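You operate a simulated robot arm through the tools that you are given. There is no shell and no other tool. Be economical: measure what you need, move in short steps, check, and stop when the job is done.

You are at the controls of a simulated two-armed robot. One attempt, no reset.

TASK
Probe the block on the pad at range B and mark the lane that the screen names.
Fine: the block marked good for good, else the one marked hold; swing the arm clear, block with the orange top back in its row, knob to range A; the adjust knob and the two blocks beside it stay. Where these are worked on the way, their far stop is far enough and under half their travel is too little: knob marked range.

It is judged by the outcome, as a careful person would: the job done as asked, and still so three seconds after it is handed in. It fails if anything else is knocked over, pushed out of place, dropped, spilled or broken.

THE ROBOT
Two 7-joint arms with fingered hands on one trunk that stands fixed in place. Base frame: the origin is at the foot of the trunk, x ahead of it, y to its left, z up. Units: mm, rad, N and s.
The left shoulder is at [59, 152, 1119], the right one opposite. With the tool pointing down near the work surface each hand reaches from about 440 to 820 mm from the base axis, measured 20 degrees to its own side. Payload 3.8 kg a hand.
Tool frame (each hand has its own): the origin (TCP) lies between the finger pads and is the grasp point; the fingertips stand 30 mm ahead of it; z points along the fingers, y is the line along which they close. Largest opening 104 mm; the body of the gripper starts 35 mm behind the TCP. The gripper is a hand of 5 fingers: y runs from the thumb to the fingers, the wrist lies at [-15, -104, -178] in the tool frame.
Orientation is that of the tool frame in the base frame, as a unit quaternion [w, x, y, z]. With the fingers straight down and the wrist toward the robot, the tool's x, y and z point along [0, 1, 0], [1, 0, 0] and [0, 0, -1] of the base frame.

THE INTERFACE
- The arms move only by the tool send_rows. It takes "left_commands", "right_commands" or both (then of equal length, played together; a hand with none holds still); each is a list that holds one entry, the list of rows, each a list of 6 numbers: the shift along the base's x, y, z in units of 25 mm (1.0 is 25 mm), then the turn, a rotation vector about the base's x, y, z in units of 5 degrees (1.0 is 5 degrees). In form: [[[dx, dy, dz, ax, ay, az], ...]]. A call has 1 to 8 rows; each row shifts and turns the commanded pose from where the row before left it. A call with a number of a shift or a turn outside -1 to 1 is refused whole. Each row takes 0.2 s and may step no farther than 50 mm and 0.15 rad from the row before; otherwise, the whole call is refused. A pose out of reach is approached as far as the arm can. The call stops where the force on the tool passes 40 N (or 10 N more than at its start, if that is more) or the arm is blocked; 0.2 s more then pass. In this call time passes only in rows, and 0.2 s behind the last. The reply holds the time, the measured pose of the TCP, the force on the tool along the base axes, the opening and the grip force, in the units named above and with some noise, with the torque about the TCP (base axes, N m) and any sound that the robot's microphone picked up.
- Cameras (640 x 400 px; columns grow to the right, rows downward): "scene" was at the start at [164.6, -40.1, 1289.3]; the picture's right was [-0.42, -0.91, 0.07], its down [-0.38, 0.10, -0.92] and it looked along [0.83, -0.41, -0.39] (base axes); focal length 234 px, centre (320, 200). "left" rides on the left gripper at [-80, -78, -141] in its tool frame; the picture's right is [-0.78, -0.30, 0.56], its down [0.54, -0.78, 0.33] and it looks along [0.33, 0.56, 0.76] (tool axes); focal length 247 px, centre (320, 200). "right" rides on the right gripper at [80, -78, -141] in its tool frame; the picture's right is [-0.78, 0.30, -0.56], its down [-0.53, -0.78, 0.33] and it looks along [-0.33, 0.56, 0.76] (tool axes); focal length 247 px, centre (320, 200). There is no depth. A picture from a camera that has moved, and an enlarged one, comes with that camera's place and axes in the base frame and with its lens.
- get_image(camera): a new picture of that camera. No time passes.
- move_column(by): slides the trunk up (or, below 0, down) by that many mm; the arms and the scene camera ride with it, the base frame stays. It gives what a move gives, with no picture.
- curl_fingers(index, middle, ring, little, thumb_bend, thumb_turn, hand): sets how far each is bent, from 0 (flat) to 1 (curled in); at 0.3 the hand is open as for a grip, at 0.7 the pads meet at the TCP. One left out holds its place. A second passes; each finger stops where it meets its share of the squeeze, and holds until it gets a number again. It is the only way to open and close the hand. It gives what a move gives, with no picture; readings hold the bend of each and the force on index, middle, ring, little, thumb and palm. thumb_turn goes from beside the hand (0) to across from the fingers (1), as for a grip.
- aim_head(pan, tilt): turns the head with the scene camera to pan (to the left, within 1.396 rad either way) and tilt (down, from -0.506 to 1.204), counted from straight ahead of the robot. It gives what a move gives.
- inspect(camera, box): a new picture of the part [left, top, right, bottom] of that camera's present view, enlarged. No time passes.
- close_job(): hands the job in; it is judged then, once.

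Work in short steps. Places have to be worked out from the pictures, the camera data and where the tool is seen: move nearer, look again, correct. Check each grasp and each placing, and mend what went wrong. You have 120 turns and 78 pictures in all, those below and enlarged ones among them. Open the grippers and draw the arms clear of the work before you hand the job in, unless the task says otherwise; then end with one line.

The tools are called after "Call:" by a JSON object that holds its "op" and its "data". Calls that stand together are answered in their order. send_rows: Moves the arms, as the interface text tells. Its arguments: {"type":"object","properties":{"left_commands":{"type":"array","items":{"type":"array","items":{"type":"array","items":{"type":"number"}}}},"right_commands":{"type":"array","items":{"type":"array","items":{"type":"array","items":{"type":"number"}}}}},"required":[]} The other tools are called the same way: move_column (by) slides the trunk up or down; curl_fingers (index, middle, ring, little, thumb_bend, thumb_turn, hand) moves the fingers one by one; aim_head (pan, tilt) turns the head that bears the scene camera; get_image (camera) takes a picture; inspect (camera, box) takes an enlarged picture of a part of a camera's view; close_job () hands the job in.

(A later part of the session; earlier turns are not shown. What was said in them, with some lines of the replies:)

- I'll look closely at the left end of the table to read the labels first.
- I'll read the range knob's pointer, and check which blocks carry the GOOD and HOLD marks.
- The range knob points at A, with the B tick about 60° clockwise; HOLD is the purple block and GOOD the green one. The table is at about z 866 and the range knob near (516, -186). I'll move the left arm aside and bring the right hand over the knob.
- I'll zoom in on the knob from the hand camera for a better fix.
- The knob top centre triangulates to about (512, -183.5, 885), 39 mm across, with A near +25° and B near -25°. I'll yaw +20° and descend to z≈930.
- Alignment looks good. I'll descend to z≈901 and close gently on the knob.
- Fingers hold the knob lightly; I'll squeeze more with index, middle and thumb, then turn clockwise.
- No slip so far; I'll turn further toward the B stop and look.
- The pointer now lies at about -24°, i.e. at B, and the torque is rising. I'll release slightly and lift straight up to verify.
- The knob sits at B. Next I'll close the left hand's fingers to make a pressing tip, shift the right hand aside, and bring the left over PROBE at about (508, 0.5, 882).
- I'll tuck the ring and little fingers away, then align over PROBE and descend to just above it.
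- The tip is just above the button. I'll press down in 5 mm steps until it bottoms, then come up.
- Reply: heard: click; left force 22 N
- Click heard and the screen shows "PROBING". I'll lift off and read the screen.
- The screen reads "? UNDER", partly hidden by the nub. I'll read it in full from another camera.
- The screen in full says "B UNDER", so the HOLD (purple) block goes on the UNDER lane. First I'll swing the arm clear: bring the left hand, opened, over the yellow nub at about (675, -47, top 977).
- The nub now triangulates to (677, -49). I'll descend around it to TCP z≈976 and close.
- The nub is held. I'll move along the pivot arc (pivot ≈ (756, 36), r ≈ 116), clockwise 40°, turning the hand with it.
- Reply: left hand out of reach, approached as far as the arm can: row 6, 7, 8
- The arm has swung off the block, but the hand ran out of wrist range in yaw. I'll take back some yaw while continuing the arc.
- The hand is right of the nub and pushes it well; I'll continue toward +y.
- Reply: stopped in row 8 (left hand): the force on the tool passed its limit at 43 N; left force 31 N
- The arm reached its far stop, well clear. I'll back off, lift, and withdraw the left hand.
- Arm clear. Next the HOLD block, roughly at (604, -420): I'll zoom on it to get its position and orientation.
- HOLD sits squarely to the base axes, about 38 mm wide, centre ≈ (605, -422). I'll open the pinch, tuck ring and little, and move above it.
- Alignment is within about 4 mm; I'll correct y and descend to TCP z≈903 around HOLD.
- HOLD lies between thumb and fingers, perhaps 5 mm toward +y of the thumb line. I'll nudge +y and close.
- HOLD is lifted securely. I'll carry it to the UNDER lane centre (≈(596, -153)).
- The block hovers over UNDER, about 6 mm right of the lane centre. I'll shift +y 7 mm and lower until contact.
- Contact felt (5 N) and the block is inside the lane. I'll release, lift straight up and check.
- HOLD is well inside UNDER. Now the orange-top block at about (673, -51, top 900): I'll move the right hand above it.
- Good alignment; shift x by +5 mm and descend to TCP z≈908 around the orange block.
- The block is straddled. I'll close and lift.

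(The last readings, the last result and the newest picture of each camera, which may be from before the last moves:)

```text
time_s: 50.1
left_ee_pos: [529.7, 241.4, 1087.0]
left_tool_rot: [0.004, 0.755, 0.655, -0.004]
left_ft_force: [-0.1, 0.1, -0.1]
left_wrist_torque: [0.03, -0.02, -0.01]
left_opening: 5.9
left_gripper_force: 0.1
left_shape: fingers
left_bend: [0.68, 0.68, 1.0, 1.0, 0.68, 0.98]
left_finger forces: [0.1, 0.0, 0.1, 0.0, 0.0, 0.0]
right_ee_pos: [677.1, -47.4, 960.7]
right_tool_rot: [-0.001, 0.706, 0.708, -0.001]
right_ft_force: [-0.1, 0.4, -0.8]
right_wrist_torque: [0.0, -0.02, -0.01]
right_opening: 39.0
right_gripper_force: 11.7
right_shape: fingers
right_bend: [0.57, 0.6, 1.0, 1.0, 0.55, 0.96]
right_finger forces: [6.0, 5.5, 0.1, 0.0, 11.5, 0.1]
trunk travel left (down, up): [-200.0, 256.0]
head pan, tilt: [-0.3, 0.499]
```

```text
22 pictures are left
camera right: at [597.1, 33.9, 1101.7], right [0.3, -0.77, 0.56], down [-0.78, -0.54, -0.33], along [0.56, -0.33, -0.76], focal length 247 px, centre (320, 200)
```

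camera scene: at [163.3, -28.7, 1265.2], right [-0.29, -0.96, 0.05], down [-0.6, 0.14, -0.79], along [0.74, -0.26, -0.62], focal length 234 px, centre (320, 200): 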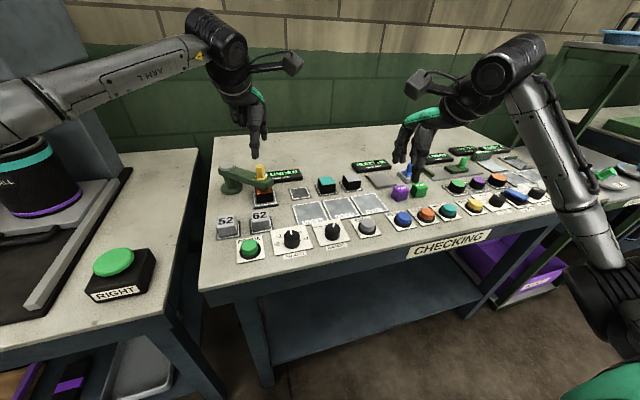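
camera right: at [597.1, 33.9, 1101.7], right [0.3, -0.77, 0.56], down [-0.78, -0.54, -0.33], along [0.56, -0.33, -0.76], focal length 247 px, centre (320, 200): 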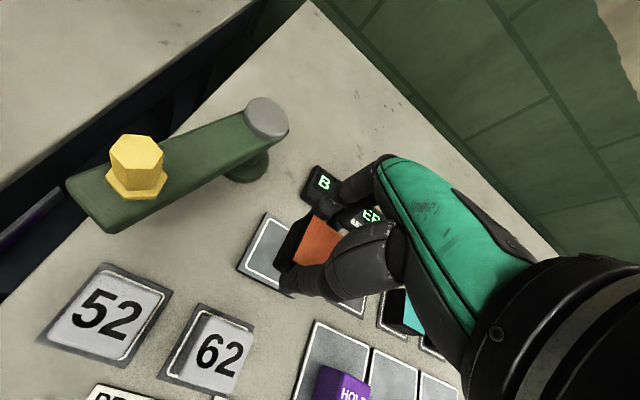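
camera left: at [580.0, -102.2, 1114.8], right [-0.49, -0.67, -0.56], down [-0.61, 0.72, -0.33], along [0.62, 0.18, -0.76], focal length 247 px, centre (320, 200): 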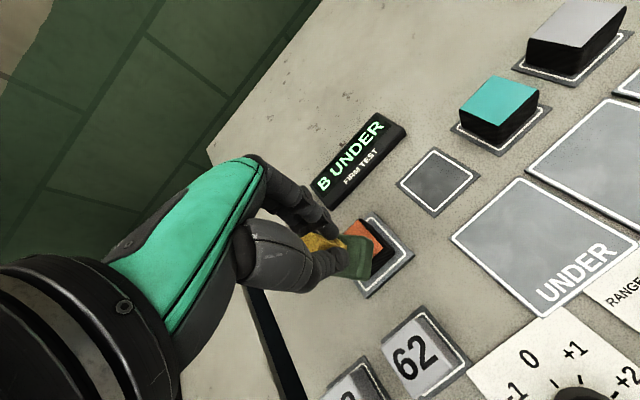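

Orange block is held. From both cameras the slot is offset by (+5, -99) from the pad spot; I'll carry it there and hover.

Call:
{"op": "send_rows", "data": {"right_commands": [[[0.04, -0.8, 0, 0, 0, 0], [0.04, -0.8, 0, 0, 0, 0], [0.04, -0.8, 0, 0, 0, 0], [0.04, -0.8, 0, 0, 0, 0], [0.04, -0.76, 0, 0, 0, 0], [0, 0, -0.8, 0, 0, 0], [0, 0, -0.4, 0, 0, 0]]]}}

Call:
{"op": "get_image", "data": {"camera": "right"}}

Call:
{"op": "inspect", "data": {"camera": "scene", "box": [240, 130, 380, 230]}}

Call:
{"op": "inspect", "data": {"camera": "left", "box": [320, 0, 640, 400]}}

```text
time_s: 51.7
left_ee_pos: [530.8, 240.2, 1085.6]
left_tool_rot: [0.003, 0.756, 0.655, -0.004]
left_ft_force: [0.0, -0.3, 0.5]
left_wrist_torque: [-0.02, -0.01, 0.01]
left_opening: 6.0
left_gripper_force: 0.0
left_shape: fingers
left_bend: [0.68, 0.68, 1.0, 1.0, 0.68, 0.98]
left_finger forces: [0.1, 0.0, 0.1, 0.0, 0.1, 0.0]
right_ee_pos: [681.9, -146.7, 929.8]
right_tool_rot: [0.001, 0.706, 0.708, 0.0]
right_ft_force: [-0.3, -0.3, -0.3]
right_wrist_torque: [-0.01, 0.01, 0.02]
right_opening: 39.3
right_gripper_force: 11.5
right_shape: fingers
right_bend: [0.57, 0.6, 1.0, 1.0, 0.55, 0.96]
right_finger forces: [6.0, 5.6, 0.1, 0.0, 11.5, 0.0]
trunk travel left (down, up): [-200.0, 256.0]
head pan, tilt: [-0.3, 0.499]
```

```text
21 pictures are left
camera right: at [602.7, -66.3, 1071.0], right [0.3, -0.77, 0.56], down [-0.78, -0.54, -0.33], along [0.56, -0.33, -0.76], focal length 247 px, centre (320, 200)
```

right: 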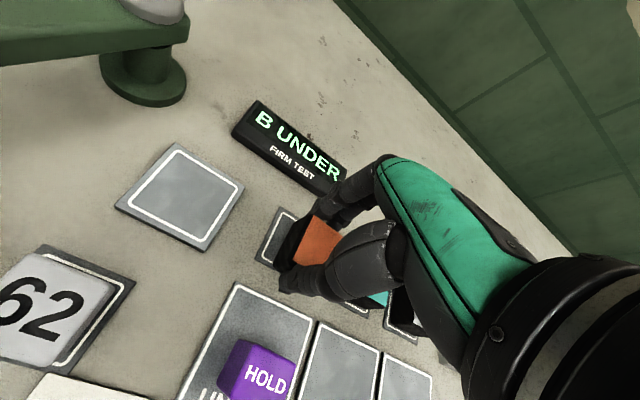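

```text
4.00 times, centred on (310, 180) of scene
camera zoom: at [162.9, -27.4, 1265.3], right [-0.29, -0.96, 0.05], down [-0.6, 0.14, -0.79], along [0.74, -0.26, -0.62], focal length 935 px, centre (360, 280)
```

zoom: 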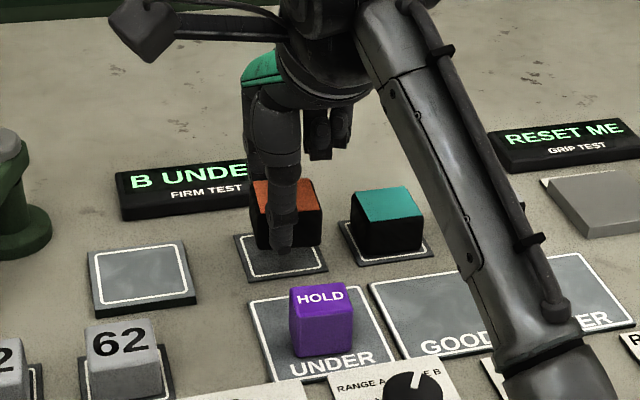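

```text
1.00 times, centred on (480, 200) of left (not enlarged: the box is as wide or as high as the picture)
camera zoom: at [441.7, 173.3, 1228.4], right [-0.4, -0.73, -0.55], down [-0.69, 0.64, -0.34], along [0.6, 0.24, -0.76], focal length 247 px, centre (160, 200)
```

zoom: 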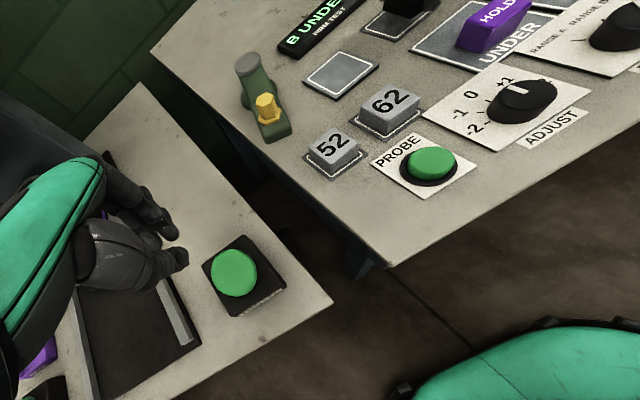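

I'll zoom in on the block and slot before lowering to check the depth alignment.

Call:
{"op": "inspect", "data": {"camera": "scene", "box": [280, 165, 360, 210]}}

Call:
{"op": "inspect", "data": {"camera": "right", "box": [240, 180, 440, 340]}}

```text
8.00 times, centred on (320, 188) of scene
camera zoom: at [162.9, -27.4, 1265.3], right [-0.29, -0.96, 0.05], down [-0.6, 0.14, -0.79], along [0.74, -0.26, -0.62], focal length 1870 px, centre (320, 300)
```

zoom: 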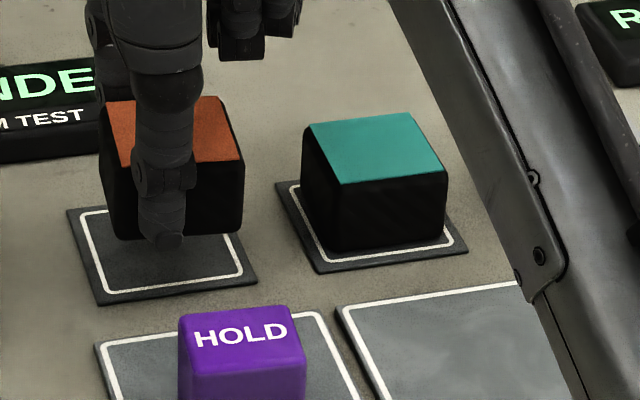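

```text
2.50 times, centred on (340, 260) of right
camera zoom: at [602.7, -66.3, 1071.0], right [0.3, -0.77, 0.56], down [-0.78, -0.54, -0.33], along [0.56, -0.33, -0.76], focal length 617 px, centre (270, 50)
```

zoom: 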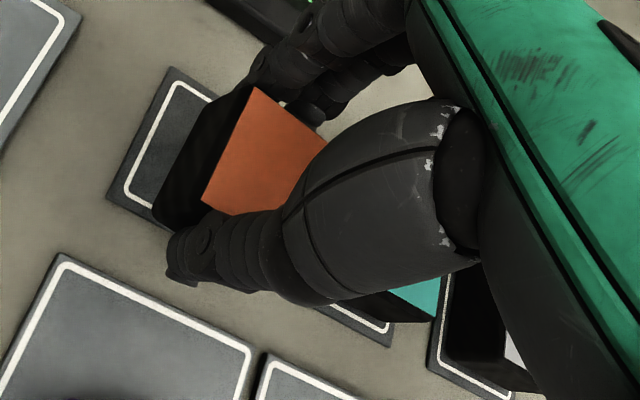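

Both views say the block needs about +12 mm in x to match how teal sits on its slot. I'll shift and lower a bit, then re-check.

Call:
{"op": "send_rows", "data": {"right_commands": [[[0.5, 0, 0, 0, 0, 0], [0, 0, -0.4, 0, 0, 0], [0, 0, -0.2, 0, 0, 0]]]}}

Call:
{"op": "inspect", "data": {"camera": "scene", "box": [280, 165, 360, 210]}}

Call:
{"op": "inspect", "data": {"camera": "right", "box": [240, 180, 440, 340]}}

```text
time_s: 52.5
left_ee_pos: [529.7, 240.3, 1086.5]
left_tool_rot: [0.003, 0.756, 0.654, -0.004]
left_ft_force: [0.1, 0.0, -0.1]
left_wrist_torque: [0.0, -0.03, 0.01]
left_opening: 6.3
left_gripper_force: 0.0
left_shape: fingers
left_bend: [0.68, 0.68, 1.0, 1.0, 0.68, 0.98]
left_finger forces: [0.0, 0.0, 0.1, 0.0, 0.0, 0.0]
right_ee_pos: [696.3, -149.0, 911.9]
right_tool_rot: [-0.001, 0.706, 0.708, 0.0]
right_ft_force: [-0.9, 0.5, -1.1]
right_wrist_torque: [0.04, 0.02, 0.03]
right_opening: 39.2
right_gripper_force: 11.3
right_shape: fingers
right_bend: [0.57, 0.6, 1.0, 1.0, 0.55, 0.96]
right_finger forces: [6.1, 5.5, 0.0, 0.0, 11.6, 0.1]
trunk travel left (down, up): [-200.0, 256.0]
head pan, tilt: [-0.3, 0.499]
```

```text
8.00 times, centred on (320, 188) of scene
camera zoom: at [162.9, -27.4, 1265.3], right [-0.29, -0.96, 0.05], down [-0.6, 0.14, -0.79], along [0.74, -0.26, -0.62], focal length 1870 px, centre (320, 300)
```

zoom: 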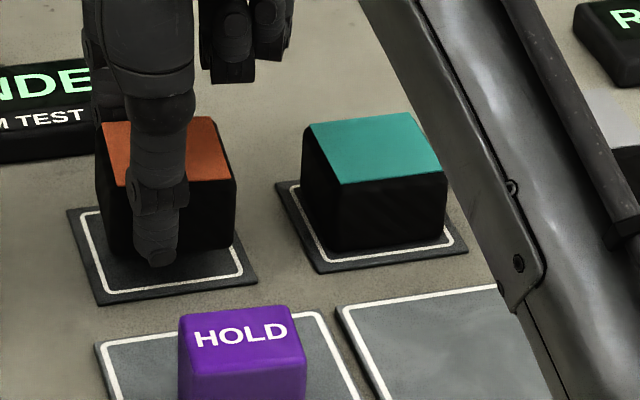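

```text
2.50 times, centred on (340, 260) of right
camera zoom: at [616.5, -67.4, 1054.0], right [0.3, -0.77, 0.56], down [-0.77, -0.54, -0.33], along [0.56, -0.33, -0.76], focal length 617 px, centre (270, 50)
```

zoom: 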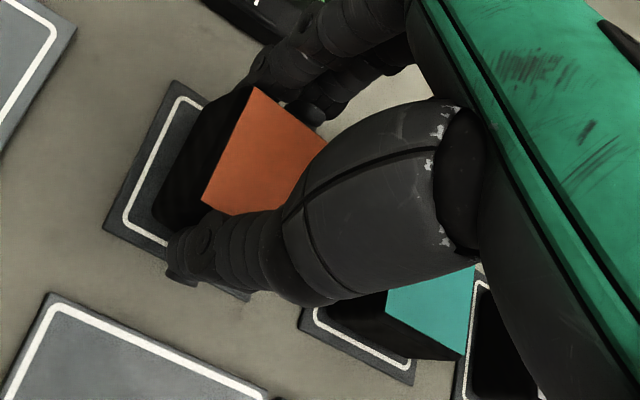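

Now the corner lines up with teal's analog after another ~10 mm drop. Lowering to contact.

Call:
{"op": "send_rows", "data": {"right_commands": [[[0, 0, -0.26, 0, 0, 0], [0, 0, -0.08, 0, 0, 0], [0, 0, -0.08, 0, 0, 0]]]}}

Call:
{"op": "inspect", "data": {"camera": "scene", "box": [280, 165, 360, 210]}}

```text
time_s: 53.3
left_ee_pos: [530.2, 241.3, 1084.6]
left_tool_rot: [0.003, 0.756, 0.655, -0.005]
left_ft_force: [0.9, -0.6, 0.0]
left_wrist_torque: [0.02, 0.03, 0.03]
left_opening: 6.0
left_gripper_force: 0.1
left_shape: fingers
left_bend: [0.68, 0.68, 1.0, 1.0, 0.68, 0.98]
left_finger forces: [0.1, 0.0, 0.1, 0.1, 0.1, 0.1]
right_ee_pos: [696.0, -146.9, 902.9]
right_tool_rot: [0.0, 0.706, 0.708, 0.0]
right_ft_force: [-0.6, -1.0, -1.1]
right_wrist_torque: [0.0, -0.02, 0.01]
right_opening: 39.1
right_gripper_force: 11.9
right_shape: fingers
right_bend: [0.57, 0.6, 1.0, 1.0, 0.55, 0.96]
right_finger forces: [6.0, 5.5, 0.0, 0.1, 11.5, 0.0]
trunk travel left (down, up): [-200.0, 256.0]
head pan, tilt: [-0.3, 0.499]
```

```text
8.00 times, centred on (320, 188) of scene
camera zoom: at [162.9, -27.4, 1265.3], right [-0.29, -0.96, 0.05], down [-0.6, 0.14, -0.79], along [0.74, -0.26, -0.62], focal length 1870 px, centre (320, 300)
```

zoom: 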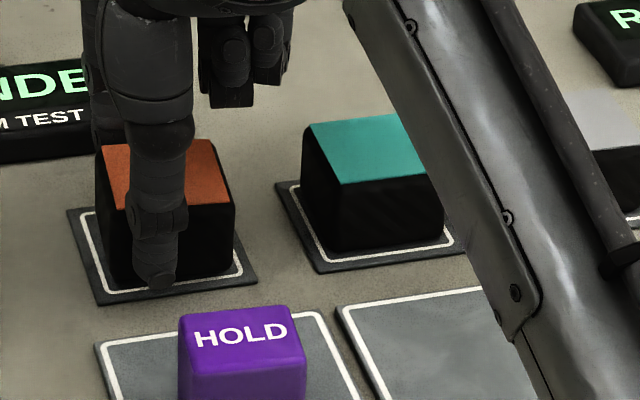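

Position matches. A couple more millimetres down until contact, then release.

Call:
{"op": "send_rows", "data": {"right_commands": [[[0, 0, -0.06, 0, 0, 0], [0, 0, -0.06, 0, 0, 0]]]}}

```text
time_s: 53.9
left_ee_pos: [531.8, 240.1, 1086.0]
left_tool_rot: [0.003, 0.756, 0.655, -0.004]
left_ft_force: [0.1, -0.8, 0.0]
left_wrist_torque: [0.03, -0.03, 0.03]
left_opening: 6.4
left_gripper_force: 0.1
left_shape: fingers
left_bend: [0.68, 0.68, 1.0, 1.0, 0.68, 0.98]
left_finger forces: [0.0, 0.1, 0.0, 0.1, 0.0, 0.1]
right_ee_pos: [694.9, -146.7, 901.2]
right_tool_rot: [0.0, 0.706, 0.708, 0.0]
right_ft_force: [-0.6, -1.0, 0.0]
right_wrist_torque: [-0.01, -0.05, -0.02]
right_opening: 39.2
right_gripper_force: 11.3
right_shape: fingers
right_bend: [0.57, 0.6, 1.0, 1.0, 0.55, 0.96]
right_finger forces: [6.1, 5.5, 0.1, 0.0, 11.5, 0.1]
trunk travel left (down, up): [-200.0, 256.0]
head pan, tilt: [-0.3, 0.499]
```

Still no contact; two more small steps.

Call:
{"op": "send_rows", "data": {"right_commands": [[[0, 0, -0.06, 0, 0, 0], [0, 0, -0.06, 0, 0, 0]]]}}

```text
time_s: 54.5
left_ee_pos: [530.1, 239.8, 1085.0]
left_tool_rot: [0.004, 0.755, 0.655, -0.003]
left_ft_force: [0.1, 0.0, 0.0]
left_wrist_torque: [0.0, 0.0, 0.02]
left_opening: 6.1
left_gripper_force: 0.0
left_shape: fingers
left_bend: [0.68, 0.68, 1.0, 1.0, 0.68, 0.98]
left_finger forces: [0.0, 0.1, 0.0, 0.0, 0.1, 0.0]
right_ee_pos: [694.2, -147.3, 899.9]
right_tool_rot: [0.001, 0.706, 0.708, 0.002]
right_ft_force: [1.6, -0.5, 6.8]
right_wrist_torque: [0.03, 0.01, -0.02]
right_opening: 39.1
right_gripper_force: 12.1
right_shape: fingers
right_bend: [0.57, 0.6, 1.0, 1.0, 0.55, 0.96]
right_finger forces: [6.8, 6.4, 0.1, 0.0, 11.9, 0.1]
trunk travel left (down, up): [-200.0, 256.0]
head pan, tilt: [-0.3, 0.499]
```

Contact at 7 N. Release, lift, and check.

Call:
{"op": "curl_fingers", "data": {"hand": "right", "index": 0.42, "middle": 0.42, "thumb_bend": 0.42}}

Call:
{"op": "send_rows", "data": {"right_commands": [[[0, 0, 0.8, 0, 0, 0], [0, 0, 1, 0, 0, 0], [0, 0, 1, 0, 0, 0], [0, 0, 1, 0, 0, 0], [-1, -0.5, 0.2, 0, 0, 0], [-1, -0.5, 0, 0, 0, 0], [-1, -0.5, 0, 0, 0, 0], [-1, -0.2, 0, 0, 0, 0]]]}}

Call:
{"op": "get_image", "data": {"camera": "right"}}

Call:
{"op": "inspect", "data": {"camera": "scene", "box": [240, 150, 380, 240]}}

```text
time_s: 55.5
left_ee_pos: [530.9, 240.0, 1085.9]
left_tool_rot: [0.004, 0.756, 0.655, -0.004]
left_ft_force: [-0.6, -0.7, 0.2]
left_wrist_torque: [-0.01, -0.02, -0.03]
left_opening: 6.1
left_gripper_force: 0.1
left_shape: fingers
left_bend: [0.68, 0.68, 1.0, 1.0, 0.68, 0.98]
left_finger forces: [0.0, 0.1, 0.1, 0.0, 0.1, 0.0]
right_ee_pos: [695.0, -147.7, 897.7]
right_tool_rot: [0.0, 0.706, 0.708, 0.0]
right_ft_force: [0.7, 0.4, 0.3]
right_wrist_torque: [-0.01, 0.01, 0.0]
right_opening: 72.3
right_gripper_force: 0.0
right_shape: fingers
right_bend: [0.42, 0.42, 1.0, 1.0, 0.42, 0.97]
right_finger forces: [0.0, 0.0, 0.0, 0.0, 0.1, 0.0]
trunk travel left (down, up): [-200.0, 256.0]
head pan, tilt: [-0.3, 0.499]
```

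```text
time_s: 57.3
left_ee_pos: [530.2, 240.4, 1086.5]
left_tool_rot: [0.004, 0.755, 0.655, -0.003]
left_ft_force: [-0.8, 0.2, -0.3]
left_wrist_torque: [0.03, 0.02, -0.01]
left_opening: 6.3
left_gripper_force: 0.2
left_shape: fingers
left_bend: [0.68, 0.68, 1.0, 1.0, 0.68, 0.98]
left_finger forces: [0.0, 0.0, 0.1, 0.0, 0.0, 0.1]
right_ee_pos: [595.8, -190.0, 997.9]
right_tool_rot: [0.0, 0.706, 0.708, 0.0]
right_ft_force: [-0.8, 0.3, 0.3]
right_wrist_torque: [0.01, -0.01, 0.04]
right_opening: 72.3
right_gripper_force: 0.0
right_shape: fingers
right_bend: [0.42, 0.42, 1.0, 1.0, 0.42, 0.97]
right_finger forces: [0.0, 0.0, 0.0, 0.0, 0.1, 0.0]
trunk travel left (down, up): [-200.0, 256.0]
head pan, tilt: [-0.3, 0.499]
```

```text
13 pictures are left
camera right: at [516.0, -109.8, 1140.4], right [0.3, -0.77, 0.56], down [-0.77, -0.54, -0.33], along [0.56, -0.33, -0.76], focal length 247 px, centre (320, 200)
```

right: 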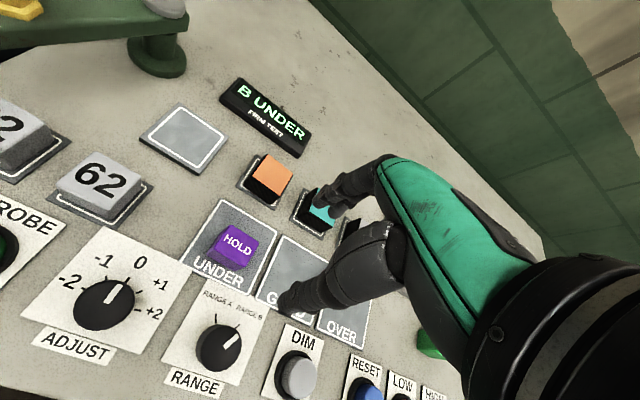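

```text
4.44 times, centred on (310, 195) of scene
camera zoom: at [162.2, -27.6, 1265.4], right [-0.29, -0.96, 0.05], down [-0.6, 0.14, -0.79], along [0.74, -0.26, -0.62], focal length 1039 px, centre (364, 222)
```

zoom: 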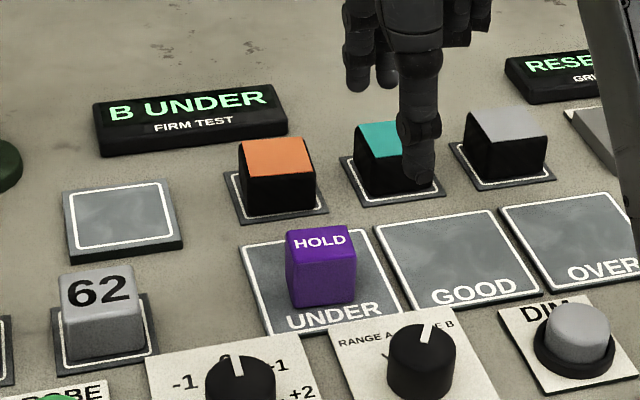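

Orange is back in its row, and HOLD is on UNDER. Next I'll position over the range knob (512, -183.5) at yaw -30°, to turn it back counterclockwise.

Call:
{"op": "send_rows", "data": {"right_commands": [[[-0.56, 0.043, 0, 0, 0, -1], [-0.56, 0.043, 0, 0, 0, -1], [-0.56, 0.043, -0.4, 0, 0, -1], [-0.56, 0.043, -0.6, 0, 0, -1], [-0.56, 0.043, -0.8, 0, 0, -1], [-0.56, 0.043, -0.9, 0, 0, -1]]]}}

Call:
{"op": "get_image", "data": {"camera": "right"}}

```text
time_s: 58.7
left_ee_pos: [530.0, 240.6, 1085.9]
left_tool_rot: [0.004, 0.756, 0.655, -0.003]
left_ft_force: [0.3, -0.5, 0.4]
left_wrist_torque: [-0.01, 0.01, 0.06]
left_opening: 6.1
left_gripper_force: 0.1
left_shape: fingers
left_bend: [0.68, 0.68, 1.0, 1.0, 0.68, 0.98]
left_finger forces: [0.0, 0.0, 0.1, 0.1, 0.0, 0.1]
right_ee_pos: [511.8, -182.2, 930.6]
right_tool_rot: [0.0, 0.865, 0.501, 0.001]
right_ft_force: [-0.4, 0.0, 0.3]
right_wrist_torque: [0.01, -0.04, 0.03]
right_opening: 72.4
right_gripper_force: 0.1
right_shape: fingers
right_bend: [0.42, 0.42, 1.0, 1.0, 0.42, 0.97]
right_finger forces: [0.1, 0.0, 0.1, 0.0, 0.1, 0.0]
trunk travel left (down, up): [-200.0, 256.0]
head pan, tilt: [-0.3, 0.499]
```

```text
11 pictures are left
camera right: at [482.2, -74.1, 1072.8], right [-0.13, -0.82, 0.56], down [-0.94, -0.08, -0.33], along [0.32, -0.57, -0.76], focal length 247 px, centre (320, 200)
```

right: 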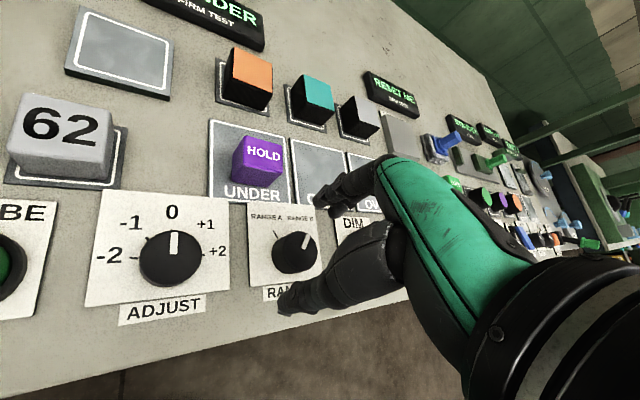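

Aligned as before. Descend, close and grip the knob.

Call:
{"op": "send_rows", "data": {"right_commands": [[[0, -0.04, -0.6, 0, 0, 0], [0, 0, -0.6, 0, 0, 0]]]}}

Call:
{"op": "curl_fingers", "data": {"hand": "right", "index": 0.68, "middle": 0.68, "thumb_bend": 0.68}}

Call:
{"op": "send_rows", "data": {"right_commands": [[[0, 0, 0, 0, 0, 1], [0, 0, 0, 0, 0, 1], [0, 0, 0, 0, 0, 1], [0, 0, 0, 0, 0, 1], [0, 0, 0, 0, 0, 1], [0, 0, 0, 0, 0, 1]]]}}

Call:
{"op": "send_rows", "data": {"right_commands": [[[0, 0, 0, 0, 0, 1], [0, 0, 0, 0, 0, 1], [0, 0, 0, 0, 0, 1], [0, 0, 0, 0, 0, 1], [0, 0, 0, 0, 0, 1]]]}}

Call:
{"op": "get_image", "data": {"camera": "right"}}

```text
time_s: 59.3
left_ee_pos: [531.6, 240.3, 1085.5]
left_tool_rot: [0.004, 0.756, 0.655, -0.004]
left_ft_force: [0.2, -0.4, 0.7]
left_wrist_torque: [0.02, 0.02, 0.02]
left_opening: 6.1
left_gripper_force: 0.1
left_shape: fingers
left_bend: [0.68, 0.68, 1.0, 1.0, 0.68, 0.98]
left_finger forces: [0.0, 0.0, 0.0, 0.1, 0.0, 0.0]
right_ee_pos: [512.5, -183.8, 900.8]
right_tool_rot: [0.0, 0.865, 0.502, 0.0]
right_ft_force: [0.0, 0.1, -0.3]
right_wrist_torque: [-0.01, 0.0, 0.04]
right_opening: 72.6
right_gripper_force: 0.0
right_shape: fingers
right_bend: [0.42, 0.42, 1.0, 1.0, 0.42, 0.97]
right_finger forces: [0.1, 0.0, 0.0, 0.0, 0.1, 0.0]
trunk travel left (down, up): [-200.0, 256.0]
head pan, tilt: [-0.3, 0.499]
```

```text
time_s: 60.3
left_ee_pos: [531.1, 239.5, 1085.6]
left_tool_rot: [0.004, 0.756, 0.655, -0.004]
left_ft_force: [0.1, -0.3, -0.3]
left_wrist_torque: [-0.03, 0.03, -0.01]
left_opening: 6.4
left_gripper_force: 0.1
left_shape: fingers
left_bend: [0.68, 0.68, 1.0, 1.0, 0.68, 0.98]
left_finger forces: [0.0, 0.0, 0.0, 0.1, 0.1, 0.1]
right_ee_pos: [512.9, -184.9, 900.5]
right_tool_rot: [0.001, 0.865, 0.502, 0.0]
right_ft_force: [4.4, -2.6, 1.0]
right_wrist_torque: [-0.06, -0.1, 0.08]
right_opening: 28.3
right_gripper_force: 9.2
right_shape: fingers
right_bend: [0.6, 0.63, 1.0, 1.0, 0.6, 0.97]
right_finger forces: [6.0, 5.5, 0.1, 0.0, 7.0, 0.0]
trunk travel left (down, up): [-200.0, 256.0]
head pan, tilt: [-0.3, 0.499]
```

```text
time_s: 61.7
left_ee_pos: [531.1, 240.0, 1085.9]
left_tool_rot: [0.002, 0.755, 0.655, -0.003]
left_ft_force: [0.4, -0.2, -0.2]
left_wrist_torque: [0.01, 0.0, 0.01]
left_opening: 6.0
left_gripper_force: 0.2
left_shape: fingers
left_bend: [0.68, 0.68, 1.0, 1.0, 0.68, 0.98]
left_finger forces: [0.0, 0.0, 0.1, 0.0, 0.0, 0.1]
right_ee_pos: [512.8, -183.7, 900.3]
right_tool_rot: [-0.001, 0.706, 0.709, 0.0]
right_ft_force: [5.7, -3.3, 4.9]
right_wrist_torque: [-0.1, -0.21, -0.01]
right_opening: 27.9
right_gripper_force: 10.2
right_shape: fingers
right_bend: [0.6, 0.63, 1.0, 1.0, 0.61, 0.97]
right_finger forces: [6.0, 6.8, 0.0, 0.0, 7.0, 0.1]
trunk travel left (down, up): [-200.0, 256.0]
head pan, tilt: [-0.3, 0.499]
```

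```text
time_s: 62.9
left_ee_pos: [530.6, 240.5, 1085.5]
left_tool_rot: [0.004, 0.755, 0.656, -0.004]
left_ft_force: [0.3, -0.1, 0.0]
left_wrist_torque: [0.04, 0.02, 0.01]
left_opening: 6.3
left_gripper_force: 0.1
left_shape: fingers
left_bend: [0.68, 0.68, 1.0, 1.0, 0.68, 0.98]
left_finger forces: [0.1, 0.0, 0.0, 0.0, 0.1, 0.0]
right_ee_pos: [512.5, -184.0, 900.4]
right_tool_rot: [-0.001, 0.535, 0.845, 0.0]
right_ft_force: [6.2, -1.2, 5.3]
right_wrist_torque: [-0.04, -0.2, 0.01]
right_opening: 27.8
right_gripper_force: 9.7
right_shape: fingers
right_bend: [0.6, 0.63, 1.0, 1.0, 0.61, 0.97]
right_finger forces: [5.6, 6.9, 0.0, 0.1, 7.4, 0.0]
trunk travel left (down, up): [-200.0, 256.0]
head pan, tilt: [-0.3, 0.499]
```

```text
10 pictures are left
camera right: at [406.2, -144.3, 1041.6], right [0.6, -0.57, 0.56], down [-0.47, -0.82, -0.33], along [0.65, -0.06, -0.76], focal length 247 px, centre (320, 200)
```

right: 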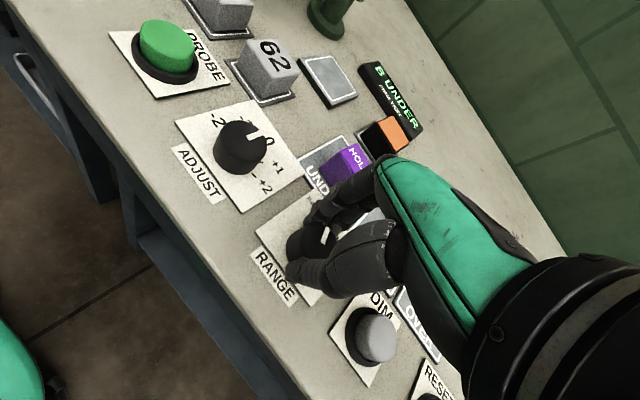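

Turned 55°. I'll check the pointer with a zoom from the scene camera.

Call:
{"op": "inspect", "data": {"camera": "scene", "box": [290, 200, 370, 250]}}

```text
8.00 times, centred on (330, 225) of scene
camera zoom: at [163.1, -27.6, 1265.3], right [-0.29, -0.96, 0.05], down [-0.6, 0.14, -0.79], along [0.74, -0.26, -0.62], focal length 1870 px, centre (240, 0)
```

zoom: 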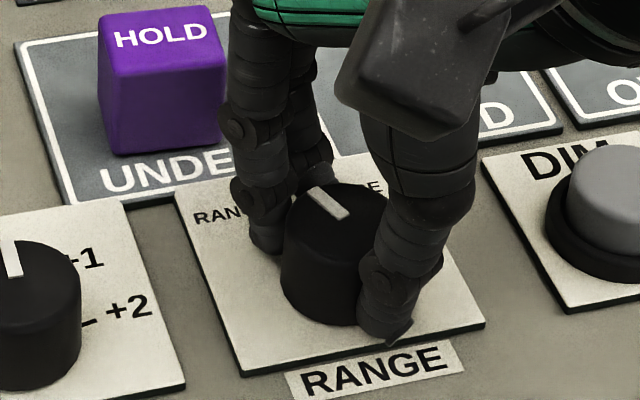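

The pointer looks back at A. I'll add a small extra turn to be sure it rests on the stop, then release and lift.

Call:
{"op": "send_rows", "data": {"right_commands": [[[0, 0, 0, 0, 0, 0.6]]]}}

Call:
{"op": "curl_fingers", "data": {"hand": "right", "index": 0.47, "middle": 0.47, "thumb_bend": 0.47}}

Call:
{"op": "send_rows", "data": {"right_commands": [[[0, 0, 1, 0, 0, 0], [0, 0, 1, 0, 0, 0], [0, 0, 1, 0, 0, 0], [0, 0, 1, 0, 0, -1], [0, -1, 0.5, 0, 0, -1], [0, -1, 0, 0, 0, -1], [-1, -1, 0, 0, 0, -1], [-1, -1, 0, 0, 0, -1]]]}}

Call:
{"op": "inspect", "data": {"camera": "scene", "box": [290, 200, 370, 250]}}

Call:
{"op": "get_image", "data": {"camera": "scene"}}

```text
time_s: 63.3
left_ee_pos: [530.3, 239.1, 1086.1]
left_tool_rot: [0.004, 0.756, 0.654, -0.004]
left_ft_force: [-0.6, 0.7, 0.3]
left_wrist_torque: [0.04, -0.02, -0.01]
left_opening: 6.3
left_gripper_force: 0.1
left_shape: fingers
left_bend: [0.68, 0.68, 1.0, 1.0, 0.68, 0.98]
left_finger forces: [0.1, 0.1, 0.0, 0.1, 0.0, 0.0]
right_ee_pos: [511.9, -183.9, 900.6]
right_tool_rot: [0.0, 0.513, 0.859, -0.001]
right_ft_force: [5.0, -2.0, 5.6]
right_wrist_torque: [-0.06, -0.14, -0.01]
right_opening: 27.6
right_gripper_force: 9.5
right_shape: fingers
right_bend: [0.6, 0.63, 1.0, 1.0, 0.61, 0.97]
right_finger forces: [5.4, 6.9, 0.0, 0.1, 7.6, 0.0]
trunk travel left (down, up): [-200.0, 256.0]
head pan, tilt: [-0.3, 0.499]
```

```text
time_s: 64.3
left_ee_pos: [530.4, 241.0, 1086.6]
left_tool_rot: [0.003, 0.756, 0.654, -0.004]
left_ft_force: [-0.2, 0.4, -0.2]
left_wrist_torque: [-0.02, 0.0, -0.01]
left_opening: 6.3
left_gripper_force: 0.1
left_shape: fingers
left_bend: [0.68, 0.68, 1.0, 1.0, 0.68, 0.98]
left_finger forces: [0.0, 0.0, 0.1, 0.1, 0.1, 0.0]
right_ee_pos: [512.7, -183.6, 900.1]
right_tool_rot: [0.0, 0.514, 0.858, 0.0]
right_ft_force: [0.4, -0.7, 0.1]
right_wrist_torque: [-0.01, 0.02, 0.03]
right_opening: 59.5
right_gripper_force: 0.1
right_shape: fingers
right_bend: [0.47, 0.47, 1.0, 1.0, 0.47, 0.97]
right_finger forces: [0.0, 0.0, 0.0, 0.1, 0.0, 0.0]
trunk travel left (down, up): [-200.0, 256.0]
head pan, tilt: [-0.3, 0.499]
```

```text
time_s: 66.1
left_ee_pos: [528.8, 239.4, 1086.2]
left_tool_rot: [0.004, 0.755, 0.655, -0.003]
left_ft_force: [-0.1, 0.5, 0.3]
left_wrist_torque: [0.0, -0.02, 0.02]
left_opening: 6.3
left_gripper_force: 0.0
left_shape: fingers
left_bend: [0.68, 0.68, 1.0, 1.0, 0.68, 0.98]
left_finger forces: [0.1, 0.0, 0.1, 0.0, 0.0, 0.0]
right_ee_pos: [462.4, -284.1, 1014.0]
right_tool_rot: [-0.001, 0.687, 0.727, 0.0]
right_ft_force: [-0.1, -0.5, 0.5]
right_wrist_torque: [0.0, 0.01, 0.02]
right_opening: 59.1
right_gripper_force: 0.1
right_shape: fingers
right_bend: [0.47, 0.47, 1.0, 1.0, 0.47, 0.97]
right_finger forces: [0.0, 0.0, 0.0, 0.0, 0.0, 0.0]
trunk travel left (down, up): [-200.0, 256.0]
head pan, tilt: [-0.3, 0.499]
```

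```text
8.00 times, centred on (330, 225) of scene
camera zoom: at [161.5, -28.6, 1265.5], right [-0.29, -0.96, 0.05], down [-0.6, 0.14, -0.79], along [0.74, -0.26, -0.62], focal length 1870 px, centre (240, 0)
```

zoom: 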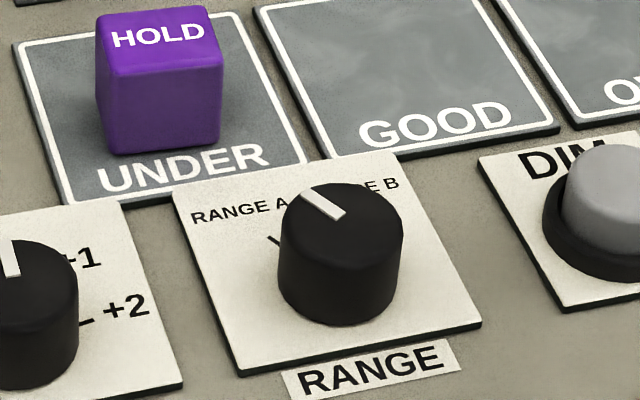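

```text
7 pictures are left
camera scene: at [161.5, -28.6, 1265.5], right [-0.29, -0.96, 0.05], down [-0.6, 0.14, -0.79], along [0.74, -0.26, -0.62], focal length 234 px, centre (320, 200)
```

scene: 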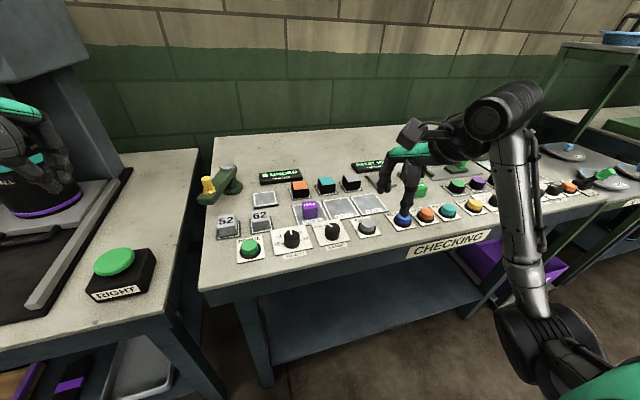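

Knob reads A (~27°), matching the tick. Final: raise both arms clear and open the hands.

Call:
{"op": "send_rows", "data": {"left_commands": [[[0, 0, 1, 0, 0, 0], [0, 0, 1, 0, 0, 0], [0, 0, 1, 0, 0, 0], [0, 0, 1, 0, 0, 0]]], "right_commands": [[[0, 0, 1, 0, 0, 0], [0, 0, 1, 0, 0, 0], [0, 0, 1, 0, 0, 0], [0, 0, 1, 0, 0, 0]]]}}

Call:
{"op": "curl_fingers", "data": {"hand": "left", "index": 0.3, "middle": 0.3, "ring": 0.3, "little": 0.3, "thumb_bend": 0.3}}

Call:
{"op": "curl_fingers", "data": {"hand": "right", "index": 0.3, "middle": 0.3, "ring": 0.3, "little": 0.3, "thumb_bend": 0.3}}

Call:
{"op": "inspect", "data": {"camera": "scene", "box": [190, 130, 450, 280]}}

```text
time_s: 67.1
left_ee_pos: [531.7, 240.1, 1186.9]
left_tool_rot: [0.003, 0.756, 0.654, -0.004]
left_ft_force: [0.4, 0.0, 0.0]
left_wrist_torque: [-0.02, 0.02, 0.02]
left_opening: 6.4
left_gripper_force: 0.0
left_shape: fingers
left_bend: [0.68, 0.68, 1.0, 1.0, 0.68, 0.98]
left_finger forces: [0.0, 0.0, 0.1, 0.0, 0.0, 0.1]
right_ee_pos: [460.9, -283.6, 1111.9]
right_tool_rot: [0.0, 0.687, 0.726, 0.001]
right_ft_force: [-0.1, -0.4, 0.4]
right_wrist_torque: [0.02, -0.01, 0.0]
right_opening: 59.4
right_gripper_force: 0.0
right_shape: fingers
right_bend: [0.47, 0.47, 1.0, 1.0, 0.47, 0.97]
right_finger forces: [0.1, 0.1, 0.0, 0.2, 0.1, 0.0]
trunk travel left (down, up): [-200.0, 256.0]
head pan, tilt: [-0.3, 0.499]
```

```text
time_s: 68.1
left_ee_pos: [532.3, 240.3, 1186.3]
left_tool_rot: [0.003, 0.756, 0.655, -0.004]
left_ft_force: [-0.3, 0.2, -0.2]
left_wrist_torque: [0.01, -0.04, 0.0]
left_opening: 102.5
left_gripper_force: 0.0
left_shape: fingers
left_bend: [0.3, 0.3, 0.3, 0.3, 0.3, 0.98]
left_finger forces: [0.0, 0.0, 0.0, 0.0, 0.0, 0.0]
right_ee_pos: [462.5, -282.8, 1112.0]
right_tool_rot: [-0.001, 0.687, 0.726, 0.0]
right_ft_force: [-0.2, -0.1, -0.1]
right_wrist_torque: [0.02, 0.02, -0.02]
right_opening: 59.1
right_gripper_force: 0.1
right_shape: fingers
right_bend: [0.47, 0.47, 1.0, 1.0, 0.47, 0.97]
right_finger forces: [0.0, 0.0, 0.1, 0.0, 0.0, 0.0]
trunk travel left (down, up): [-200.0, 256.0]
head pan, tilt: [-0.3, 0.499]
```

```text
time_s: 69.1
left_ee_pos: [531.0, 240.7, 1185.9]
left_tool_rot: [0.003, 0.756, 0.655, -0.004]
left_ft_force: [0.5, 0.7, -0.5]
left_wrist_torque: [0.0, -0.03, -0.01]
left_opening: 102.6
left_gripper_force: 0.0
left_shape: fingers
left_bend: [0.3, 0.3, 0.3, 0.3, 0.3, 0.98]
left_finger forces: [0.0, 0.1, 0.1, 0.0, 0.0, 0.0]
right_ee_pos: [460.3, -282.9, 1112.4]
right_tool_rot: [-0.001, 0.687, 0.727, 0.0]
right_ft_force: [0.3, -0.1, 0.3]
right_wrist_torque: [-0.01, 0.02, -0.02]
right_opening: 102.8
right_gripper_force: 0.2
right_shape: fingers
right_bend: [0.3, 0.3, 0.3, 0.3, 0.3, 0.97]
right_finger forces: [0.1, 0.1, 0.0, 0.1, 0.1, 0.0]
trunk travel left (down, up): [-200.0, 256.0]
head pan, tilt: [-0.3, 0.499]
```

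```text
2.46 times, centred on (320, 205) of scene
camera zoom: at [162.8, -27.5, 1265.3], right [-0.29, -0.96, 0.05], down [-0.6, 0.14, -0.79], along [0.74, -0.26, -0.62], focal length 575 px, centre (320, 188)
```

zoom: 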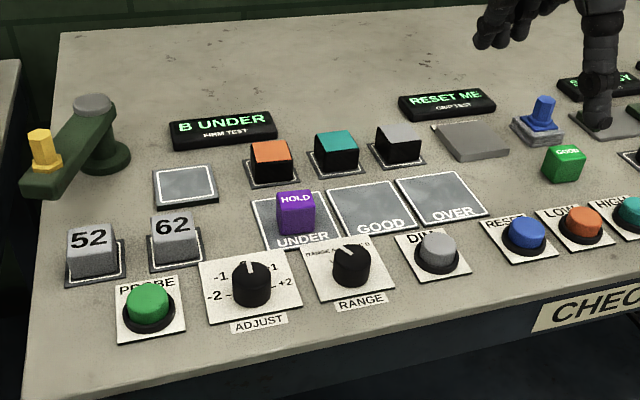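

Everything is in place: HOLD is on UNDER, orange is in its row, the arm is clear, the knob is at A, and the adjust knob and blocks 52 and 62 are untouched. Handing in.

Call:
{"op": "close_job", "data": {}}

```text
The job is handed in.
```

The job is handed in: the probe at range B read UNDER, so the HOLD block marks the UNDER lane. The arm is swung clear, the orange-top block is back in its row, and the range knob is back at A.
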